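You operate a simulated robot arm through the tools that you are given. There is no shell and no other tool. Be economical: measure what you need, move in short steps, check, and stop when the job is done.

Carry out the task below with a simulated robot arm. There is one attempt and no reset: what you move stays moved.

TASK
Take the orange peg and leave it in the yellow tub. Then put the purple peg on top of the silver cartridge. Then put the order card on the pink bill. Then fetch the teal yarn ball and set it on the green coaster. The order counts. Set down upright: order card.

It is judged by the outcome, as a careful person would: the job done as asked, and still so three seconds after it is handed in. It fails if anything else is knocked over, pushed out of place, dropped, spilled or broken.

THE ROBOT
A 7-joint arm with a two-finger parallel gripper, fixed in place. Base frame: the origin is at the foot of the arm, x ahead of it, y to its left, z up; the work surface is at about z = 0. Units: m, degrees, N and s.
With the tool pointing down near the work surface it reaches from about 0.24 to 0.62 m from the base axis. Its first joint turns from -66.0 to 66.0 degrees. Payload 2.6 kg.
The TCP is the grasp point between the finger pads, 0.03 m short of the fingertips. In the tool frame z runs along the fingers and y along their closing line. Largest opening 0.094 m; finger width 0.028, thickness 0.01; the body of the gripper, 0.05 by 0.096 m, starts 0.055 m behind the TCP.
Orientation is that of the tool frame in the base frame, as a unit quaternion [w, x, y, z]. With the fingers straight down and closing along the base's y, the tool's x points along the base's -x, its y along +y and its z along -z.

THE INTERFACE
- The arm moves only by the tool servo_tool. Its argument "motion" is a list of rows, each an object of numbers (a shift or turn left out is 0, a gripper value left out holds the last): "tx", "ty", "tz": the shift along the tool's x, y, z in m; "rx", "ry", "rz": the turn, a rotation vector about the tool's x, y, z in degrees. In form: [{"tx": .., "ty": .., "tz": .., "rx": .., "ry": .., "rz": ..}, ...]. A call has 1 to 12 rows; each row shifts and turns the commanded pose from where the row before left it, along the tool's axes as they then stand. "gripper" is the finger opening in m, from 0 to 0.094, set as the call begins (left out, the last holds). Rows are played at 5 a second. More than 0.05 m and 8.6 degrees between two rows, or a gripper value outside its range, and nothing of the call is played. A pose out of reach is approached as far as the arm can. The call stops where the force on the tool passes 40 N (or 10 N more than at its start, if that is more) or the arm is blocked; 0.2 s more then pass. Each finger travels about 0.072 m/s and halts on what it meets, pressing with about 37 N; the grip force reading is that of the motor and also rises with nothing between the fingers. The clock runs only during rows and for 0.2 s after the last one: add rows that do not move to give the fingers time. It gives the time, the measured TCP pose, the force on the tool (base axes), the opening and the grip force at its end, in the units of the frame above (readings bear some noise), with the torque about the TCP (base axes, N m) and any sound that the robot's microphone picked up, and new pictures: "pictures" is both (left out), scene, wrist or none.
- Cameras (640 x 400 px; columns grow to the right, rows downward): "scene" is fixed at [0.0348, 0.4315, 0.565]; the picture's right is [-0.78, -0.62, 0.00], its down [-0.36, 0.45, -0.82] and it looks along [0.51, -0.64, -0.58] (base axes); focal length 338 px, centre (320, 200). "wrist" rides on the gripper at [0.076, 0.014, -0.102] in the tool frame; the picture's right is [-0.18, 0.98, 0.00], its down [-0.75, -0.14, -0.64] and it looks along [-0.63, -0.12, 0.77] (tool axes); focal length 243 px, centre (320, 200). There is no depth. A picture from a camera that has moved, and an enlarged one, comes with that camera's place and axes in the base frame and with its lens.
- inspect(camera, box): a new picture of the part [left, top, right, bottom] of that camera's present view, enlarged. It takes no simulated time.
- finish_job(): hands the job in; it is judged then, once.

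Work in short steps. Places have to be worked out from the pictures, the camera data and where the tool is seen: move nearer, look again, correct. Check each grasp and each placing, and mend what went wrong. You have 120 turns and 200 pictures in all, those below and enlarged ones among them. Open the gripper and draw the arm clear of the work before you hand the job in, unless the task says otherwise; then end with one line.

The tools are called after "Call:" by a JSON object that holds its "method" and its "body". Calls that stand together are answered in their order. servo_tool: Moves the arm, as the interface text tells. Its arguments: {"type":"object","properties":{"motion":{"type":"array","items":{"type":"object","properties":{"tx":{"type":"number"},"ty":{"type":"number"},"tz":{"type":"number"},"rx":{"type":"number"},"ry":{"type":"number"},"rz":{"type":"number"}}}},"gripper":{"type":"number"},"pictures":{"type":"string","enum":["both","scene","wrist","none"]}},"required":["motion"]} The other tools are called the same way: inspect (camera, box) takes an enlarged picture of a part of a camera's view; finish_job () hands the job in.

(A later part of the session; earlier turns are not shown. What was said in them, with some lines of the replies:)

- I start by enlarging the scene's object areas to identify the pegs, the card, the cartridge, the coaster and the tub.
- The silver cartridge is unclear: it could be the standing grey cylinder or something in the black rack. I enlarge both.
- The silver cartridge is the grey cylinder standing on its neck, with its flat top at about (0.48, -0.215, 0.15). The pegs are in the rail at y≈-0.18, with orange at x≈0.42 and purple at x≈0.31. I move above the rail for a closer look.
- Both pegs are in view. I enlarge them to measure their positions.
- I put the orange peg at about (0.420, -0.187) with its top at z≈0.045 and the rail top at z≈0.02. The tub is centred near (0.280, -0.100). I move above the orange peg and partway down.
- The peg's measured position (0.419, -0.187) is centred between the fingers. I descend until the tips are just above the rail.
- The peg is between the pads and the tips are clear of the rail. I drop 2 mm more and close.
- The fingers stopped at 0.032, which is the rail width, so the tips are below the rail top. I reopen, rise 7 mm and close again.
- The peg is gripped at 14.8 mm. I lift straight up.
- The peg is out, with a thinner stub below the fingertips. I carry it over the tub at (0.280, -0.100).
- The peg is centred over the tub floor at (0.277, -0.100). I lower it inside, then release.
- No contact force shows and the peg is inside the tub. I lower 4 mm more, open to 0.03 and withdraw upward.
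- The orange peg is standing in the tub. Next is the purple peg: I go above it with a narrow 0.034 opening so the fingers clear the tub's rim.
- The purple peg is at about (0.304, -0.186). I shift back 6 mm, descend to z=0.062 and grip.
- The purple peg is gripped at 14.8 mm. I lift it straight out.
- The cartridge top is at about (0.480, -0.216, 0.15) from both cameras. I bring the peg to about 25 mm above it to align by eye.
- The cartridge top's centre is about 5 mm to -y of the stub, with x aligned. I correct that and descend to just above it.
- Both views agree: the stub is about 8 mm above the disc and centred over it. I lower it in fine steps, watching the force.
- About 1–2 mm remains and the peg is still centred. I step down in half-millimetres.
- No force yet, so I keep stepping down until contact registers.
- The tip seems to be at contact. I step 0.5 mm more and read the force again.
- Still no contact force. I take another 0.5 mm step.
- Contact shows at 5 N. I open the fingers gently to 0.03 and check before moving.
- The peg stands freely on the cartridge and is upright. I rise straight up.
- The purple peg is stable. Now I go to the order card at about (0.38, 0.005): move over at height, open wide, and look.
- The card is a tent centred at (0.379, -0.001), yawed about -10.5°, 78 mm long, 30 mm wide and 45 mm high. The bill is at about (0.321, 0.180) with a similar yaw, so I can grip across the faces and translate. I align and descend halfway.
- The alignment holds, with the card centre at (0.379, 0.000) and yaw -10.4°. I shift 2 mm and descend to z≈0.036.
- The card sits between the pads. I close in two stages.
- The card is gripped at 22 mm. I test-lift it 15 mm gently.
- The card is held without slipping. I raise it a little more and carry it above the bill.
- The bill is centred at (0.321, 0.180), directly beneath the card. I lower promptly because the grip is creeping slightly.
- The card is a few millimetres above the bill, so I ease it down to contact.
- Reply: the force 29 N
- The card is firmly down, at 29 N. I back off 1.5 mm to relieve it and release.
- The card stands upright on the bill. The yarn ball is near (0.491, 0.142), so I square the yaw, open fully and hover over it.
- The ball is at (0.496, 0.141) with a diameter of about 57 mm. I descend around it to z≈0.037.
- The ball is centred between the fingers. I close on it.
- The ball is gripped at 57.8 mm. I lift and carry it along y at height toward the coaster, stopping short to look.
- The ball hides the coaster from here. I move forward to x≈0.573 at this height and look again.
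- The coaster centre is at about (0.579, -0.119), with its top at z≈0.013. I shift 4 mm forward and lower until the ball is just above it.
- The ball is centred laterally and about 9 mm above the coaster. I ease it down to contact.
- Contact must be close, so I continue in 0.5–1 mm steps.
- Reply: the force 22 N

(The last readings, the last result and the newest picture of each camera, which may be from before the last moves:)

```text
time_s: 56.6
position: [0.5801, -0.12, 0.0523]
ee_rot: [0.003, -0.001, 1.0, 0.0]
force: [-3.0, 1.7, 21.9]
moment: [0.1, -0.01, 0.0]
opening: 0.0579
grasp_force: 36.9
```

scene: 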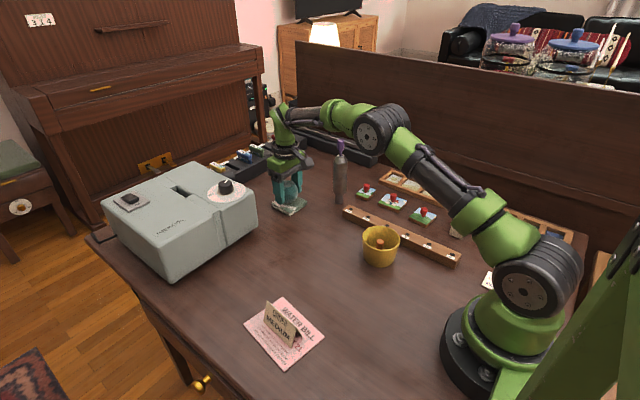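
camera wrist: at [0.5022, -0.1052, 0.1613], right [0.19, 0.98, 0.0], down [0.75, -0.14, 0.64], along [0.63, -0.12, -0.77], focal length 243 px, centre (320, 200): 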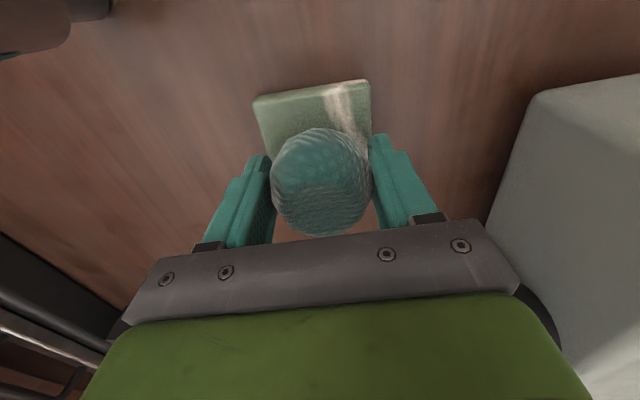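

The ball is resting on the coaster. I back off 1.4 mm to relieve the force, open slightly, and check that it stays still.

Call:
{"method": "servo_tool", "body": {"motion": [{"tz": -0.0014}, {}], "pictures": "none"}}

Call:
{"method": "servo_tool", "body": {"motion": [{}, {}], "gripper": 0.063, "pictures": "wrist"}}

Call:
{"method": "inspect", "body": {"camera": "scene", "box": [250, 160, 330, 220]}}

```text
time_s: 57.2
position: [0.5809, -0.12, 0.0533]
ee_rot: [0.0, 0.0, 1.0, 0.0]
force: [7.6, 0.3, 12.6]
moment: [0.01, -0.35, 0.02]
opening: 0.0578
grasp_force: 36.8
```

```text
time_s: 57.8
position: [0.5801, -0.1206, 0.0506]
ee_rot: [0.0, 0.001, 1.0, 0.0]
force: [-0.6, -0.1, -0.5]
moment: [-0.01, 0.0, -0.01]
opening: 0.063
grasp_force: 0.1
camera wrist: at [0.502, -0.1066, 0.1525], right [0.19, 0.98, 0.0], down [0.75, -0.14, 0.64], along [0.63, -0.12, -0.77], focal length 243 px, centre (320, 200)
```

wrist: 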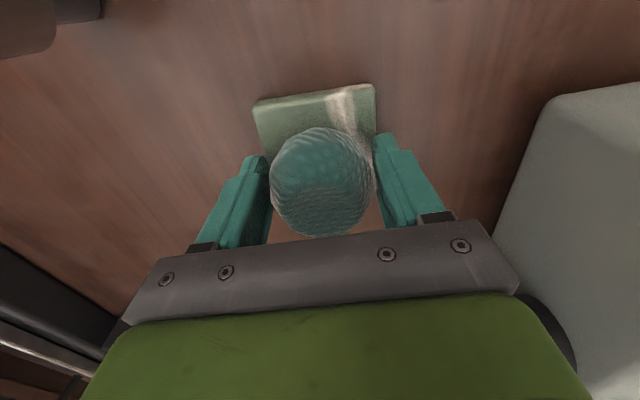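

```text
6.67 times, centred on (290, 190) of scene
camera zoom: at [0.0348, 0.4315, 0.565], right [-0.78, -0.62, 0.0], down [-0.36, 0.45, -0.82], along [0.51, -0.64, -0.58], focal length 2253 px, centre (520, 267)
```

zoom: 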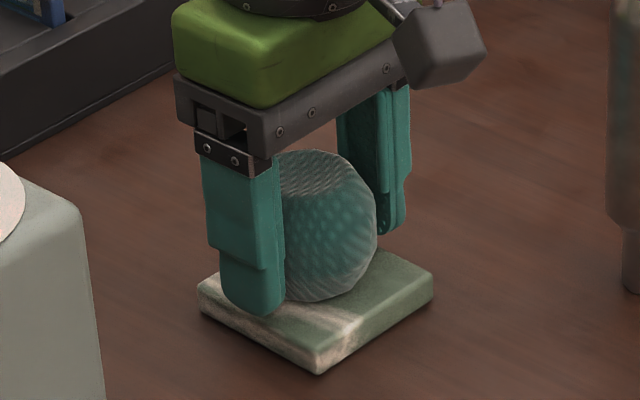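

The ball stays put after release. I wait about 1.5 s with the fingers nearby to see whether it drifts.

Call:
{"method": "servo_tool", "body": {"motion": [{}, {}, {}, {}, {}, {}, {}, {}], "gripper": 0.075, "pictures": "wrist"}}

Call:
{"method": "inspect", "body": {"camera": "scene", "box": [250, 160, 330, 220]}}

```text
time_s: 59.6
position: [0.5798, -0.1214, 0.0524]
ee_rot: [0.0, 0.0, 1.0, 0.0]
force: [-1.6, -0.2, -0.8]
moment: [0.0, 0.04, 0.01]
opening: 0.0749
grasp_force: 0.0
camera wrist: at [0.5022, -0.1065, 0.1531], right [0.18, 0.98, 0.0], down [0.75, -0.14, 0.64], along [0.63, -0.12, -0.77], focal length 243 px, centre (320, 200)
```

wrist: 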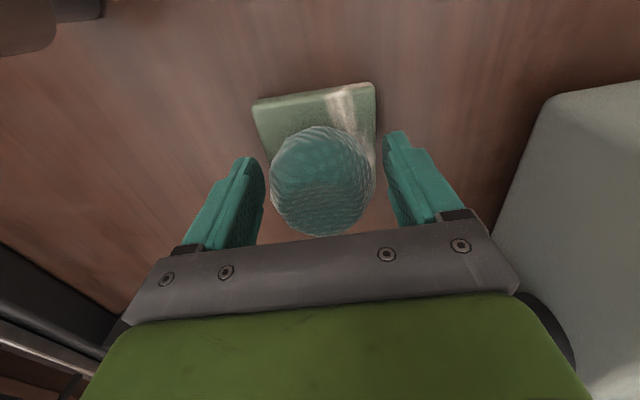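

```text
6.67 times, centred on (290, 190) of scene
camera zoom: at [0.0348, 0.4315, 0.565], right [-0.78, -0.62, 0.0], down [-0.36, 0.45, -0.82], along [0.51, -0.64, -0.58], focal length 2253 px, centre (520, 267)
```

zoom: 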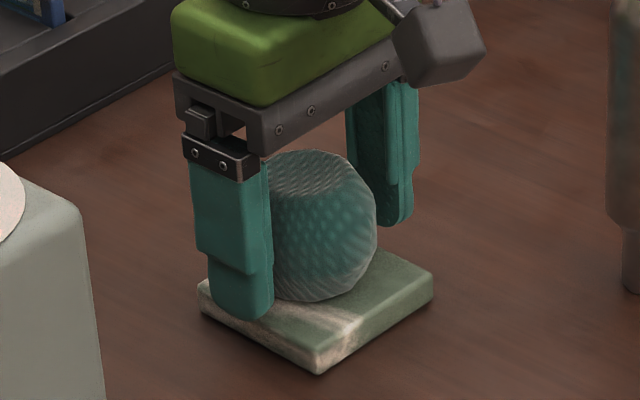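

The ball is stable. I open fully and withdraw straight up, then back over clear space.

Call:
{"method": "servo_tool", "body": {"motion": [{"tz": -0.01}, {"tz": -0.03}, {"tz": -0.045}, {"tz": -0.045}, {"tz": -0.045}, {"tz": -0.045}, {"tx": 0.04, "ty": 0.025}, {"tx": 0.04, "ty": 0.025}, {"tx": 0.04, "ty": 0.025}, {"tx": 0.04, "ty": 0.025}, {}, {}], "gripper": 0.085}}

Call:
{"method": "inspect", "body": {"camera": "scene", "box": [250, 120, 410, 280]}}

```text
time_s: 62.2
position: [0.4092, 0.0026, 0.2496]
ee_rot: [0.0, 0.0, 1.0, 0.0]
force: [-1.1, 1.0, 0.2]
moment: [0.02, -0.03, 0.03]
opening: 0.0849
grasp_force: 0.0
out of reach, approached as far as the arm can: row 5, 6
camera wrist: at [0.3317, 0.0179, 0.3513], right [0.18, 0.98, 0.0], down [0.75, -0.14, 0.64], along [0.63, -0.12, -0.77], focal length 243 px, centre (320, 200)
```

scene: 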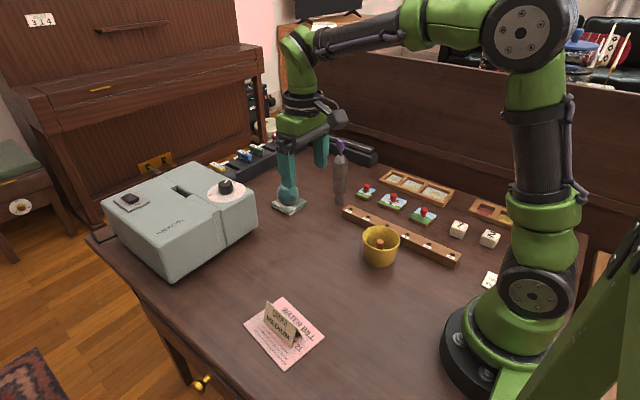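
wrist: 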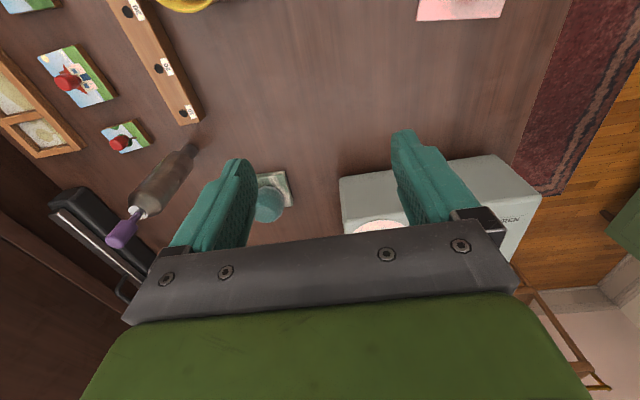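

```text
2.50 times, centred on (330, 200) of scene
camera zoom: at [0.0348, 0.4315, 0.565], right [-0.78, -0.62, 0.0], down [-0.36, 0.45, -0.82], along [0.51, -0.64, -0.58], focal length 845 px, centre (295, 200)
```

zoom: 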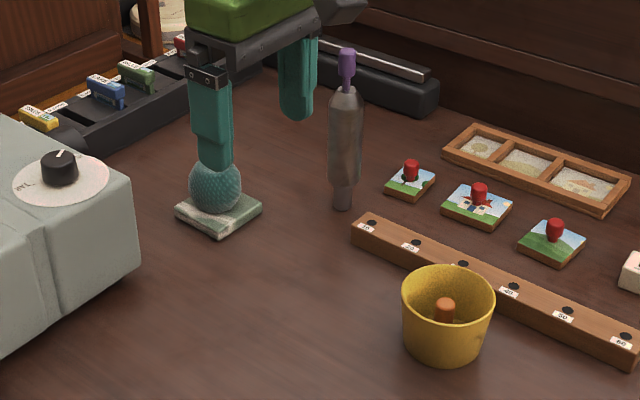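

Everything looks in place, though the gripper overlaps the ball in the scene view. I move the arm further clear for a full final look.

Call:
{"method": "servo_tool", "body": {"motion": [{"tx": 0.03, "tz": -0.02}, {"tx": 0.03, "tz": -0.02}, {"tx": 0.03, "tz": -0.02}, {}, {}, {}]}}

Call:
{"method": "inspect", "body": {"camera": "scene", "box": [230, 130, 410, 380]}}

```text
time_s: 63.6
position: [0.3189, 0.004, 0.3085]
ee_rot: [0.0, 0.002, 1.0, 0.0]
force: [-1.1, -1.5, 0.2]
moment: [0.01, 0.01, 0.01]
opening: 0.0851
grasp_force: 0.0
camera wrist: at [0.2421, 0.0184, 0.4105], right [0.18, 0.98, 0.0], down [0.75, -0.14, 0.64], along [0.63, -0.12, -0.77], focal length 243 px, centre (320, 200)
```

scene: 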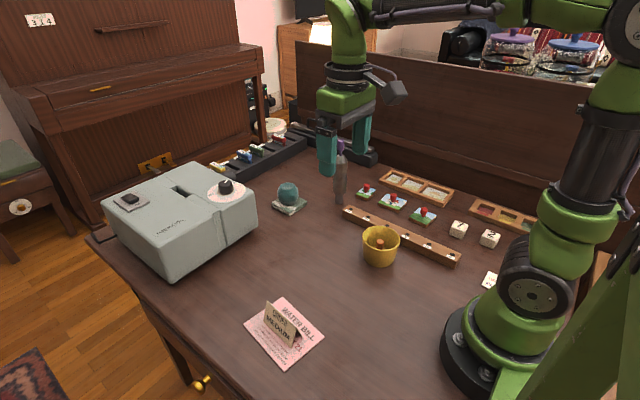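
wrist: 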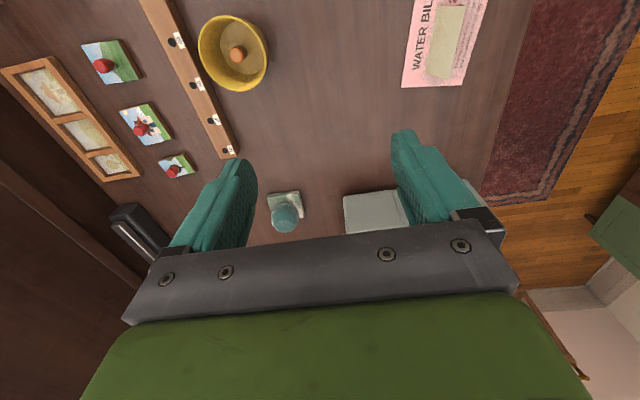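

```text
1.60 times, centred on (320, 255) of scene
camera zoom: at [0.0348, 0.4315, 0.565], right [-0.78, -0.62, 0.0], down [-0.36, 0.45, -0.82], along [0.51, -0.64, -0.58], focal length 541 px, centre (320, 112)
```

zoom: 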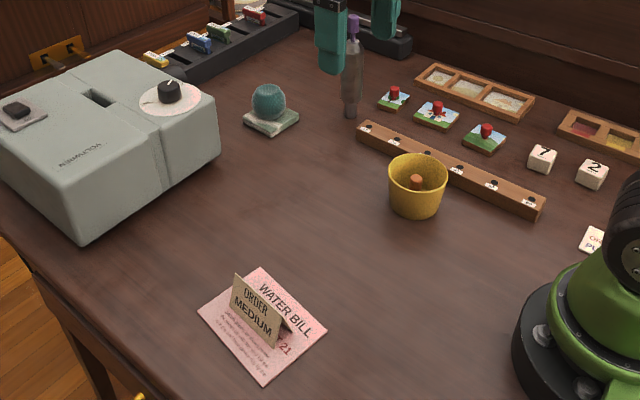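

All four items are placed and stable, and the arm is clear with the gripper open. I hand the job in.

Call:
{"method": "finish_job", "body": {}}

```text
The job is handed in.
```

All four moves were done in the order asked: orange peg in the yellow tub, purple peg on the silver cartridge, order card upright on the pink bill, and teal yarn ball on the green coaster. The last pictures showed everything in place and nothing else disturbed.
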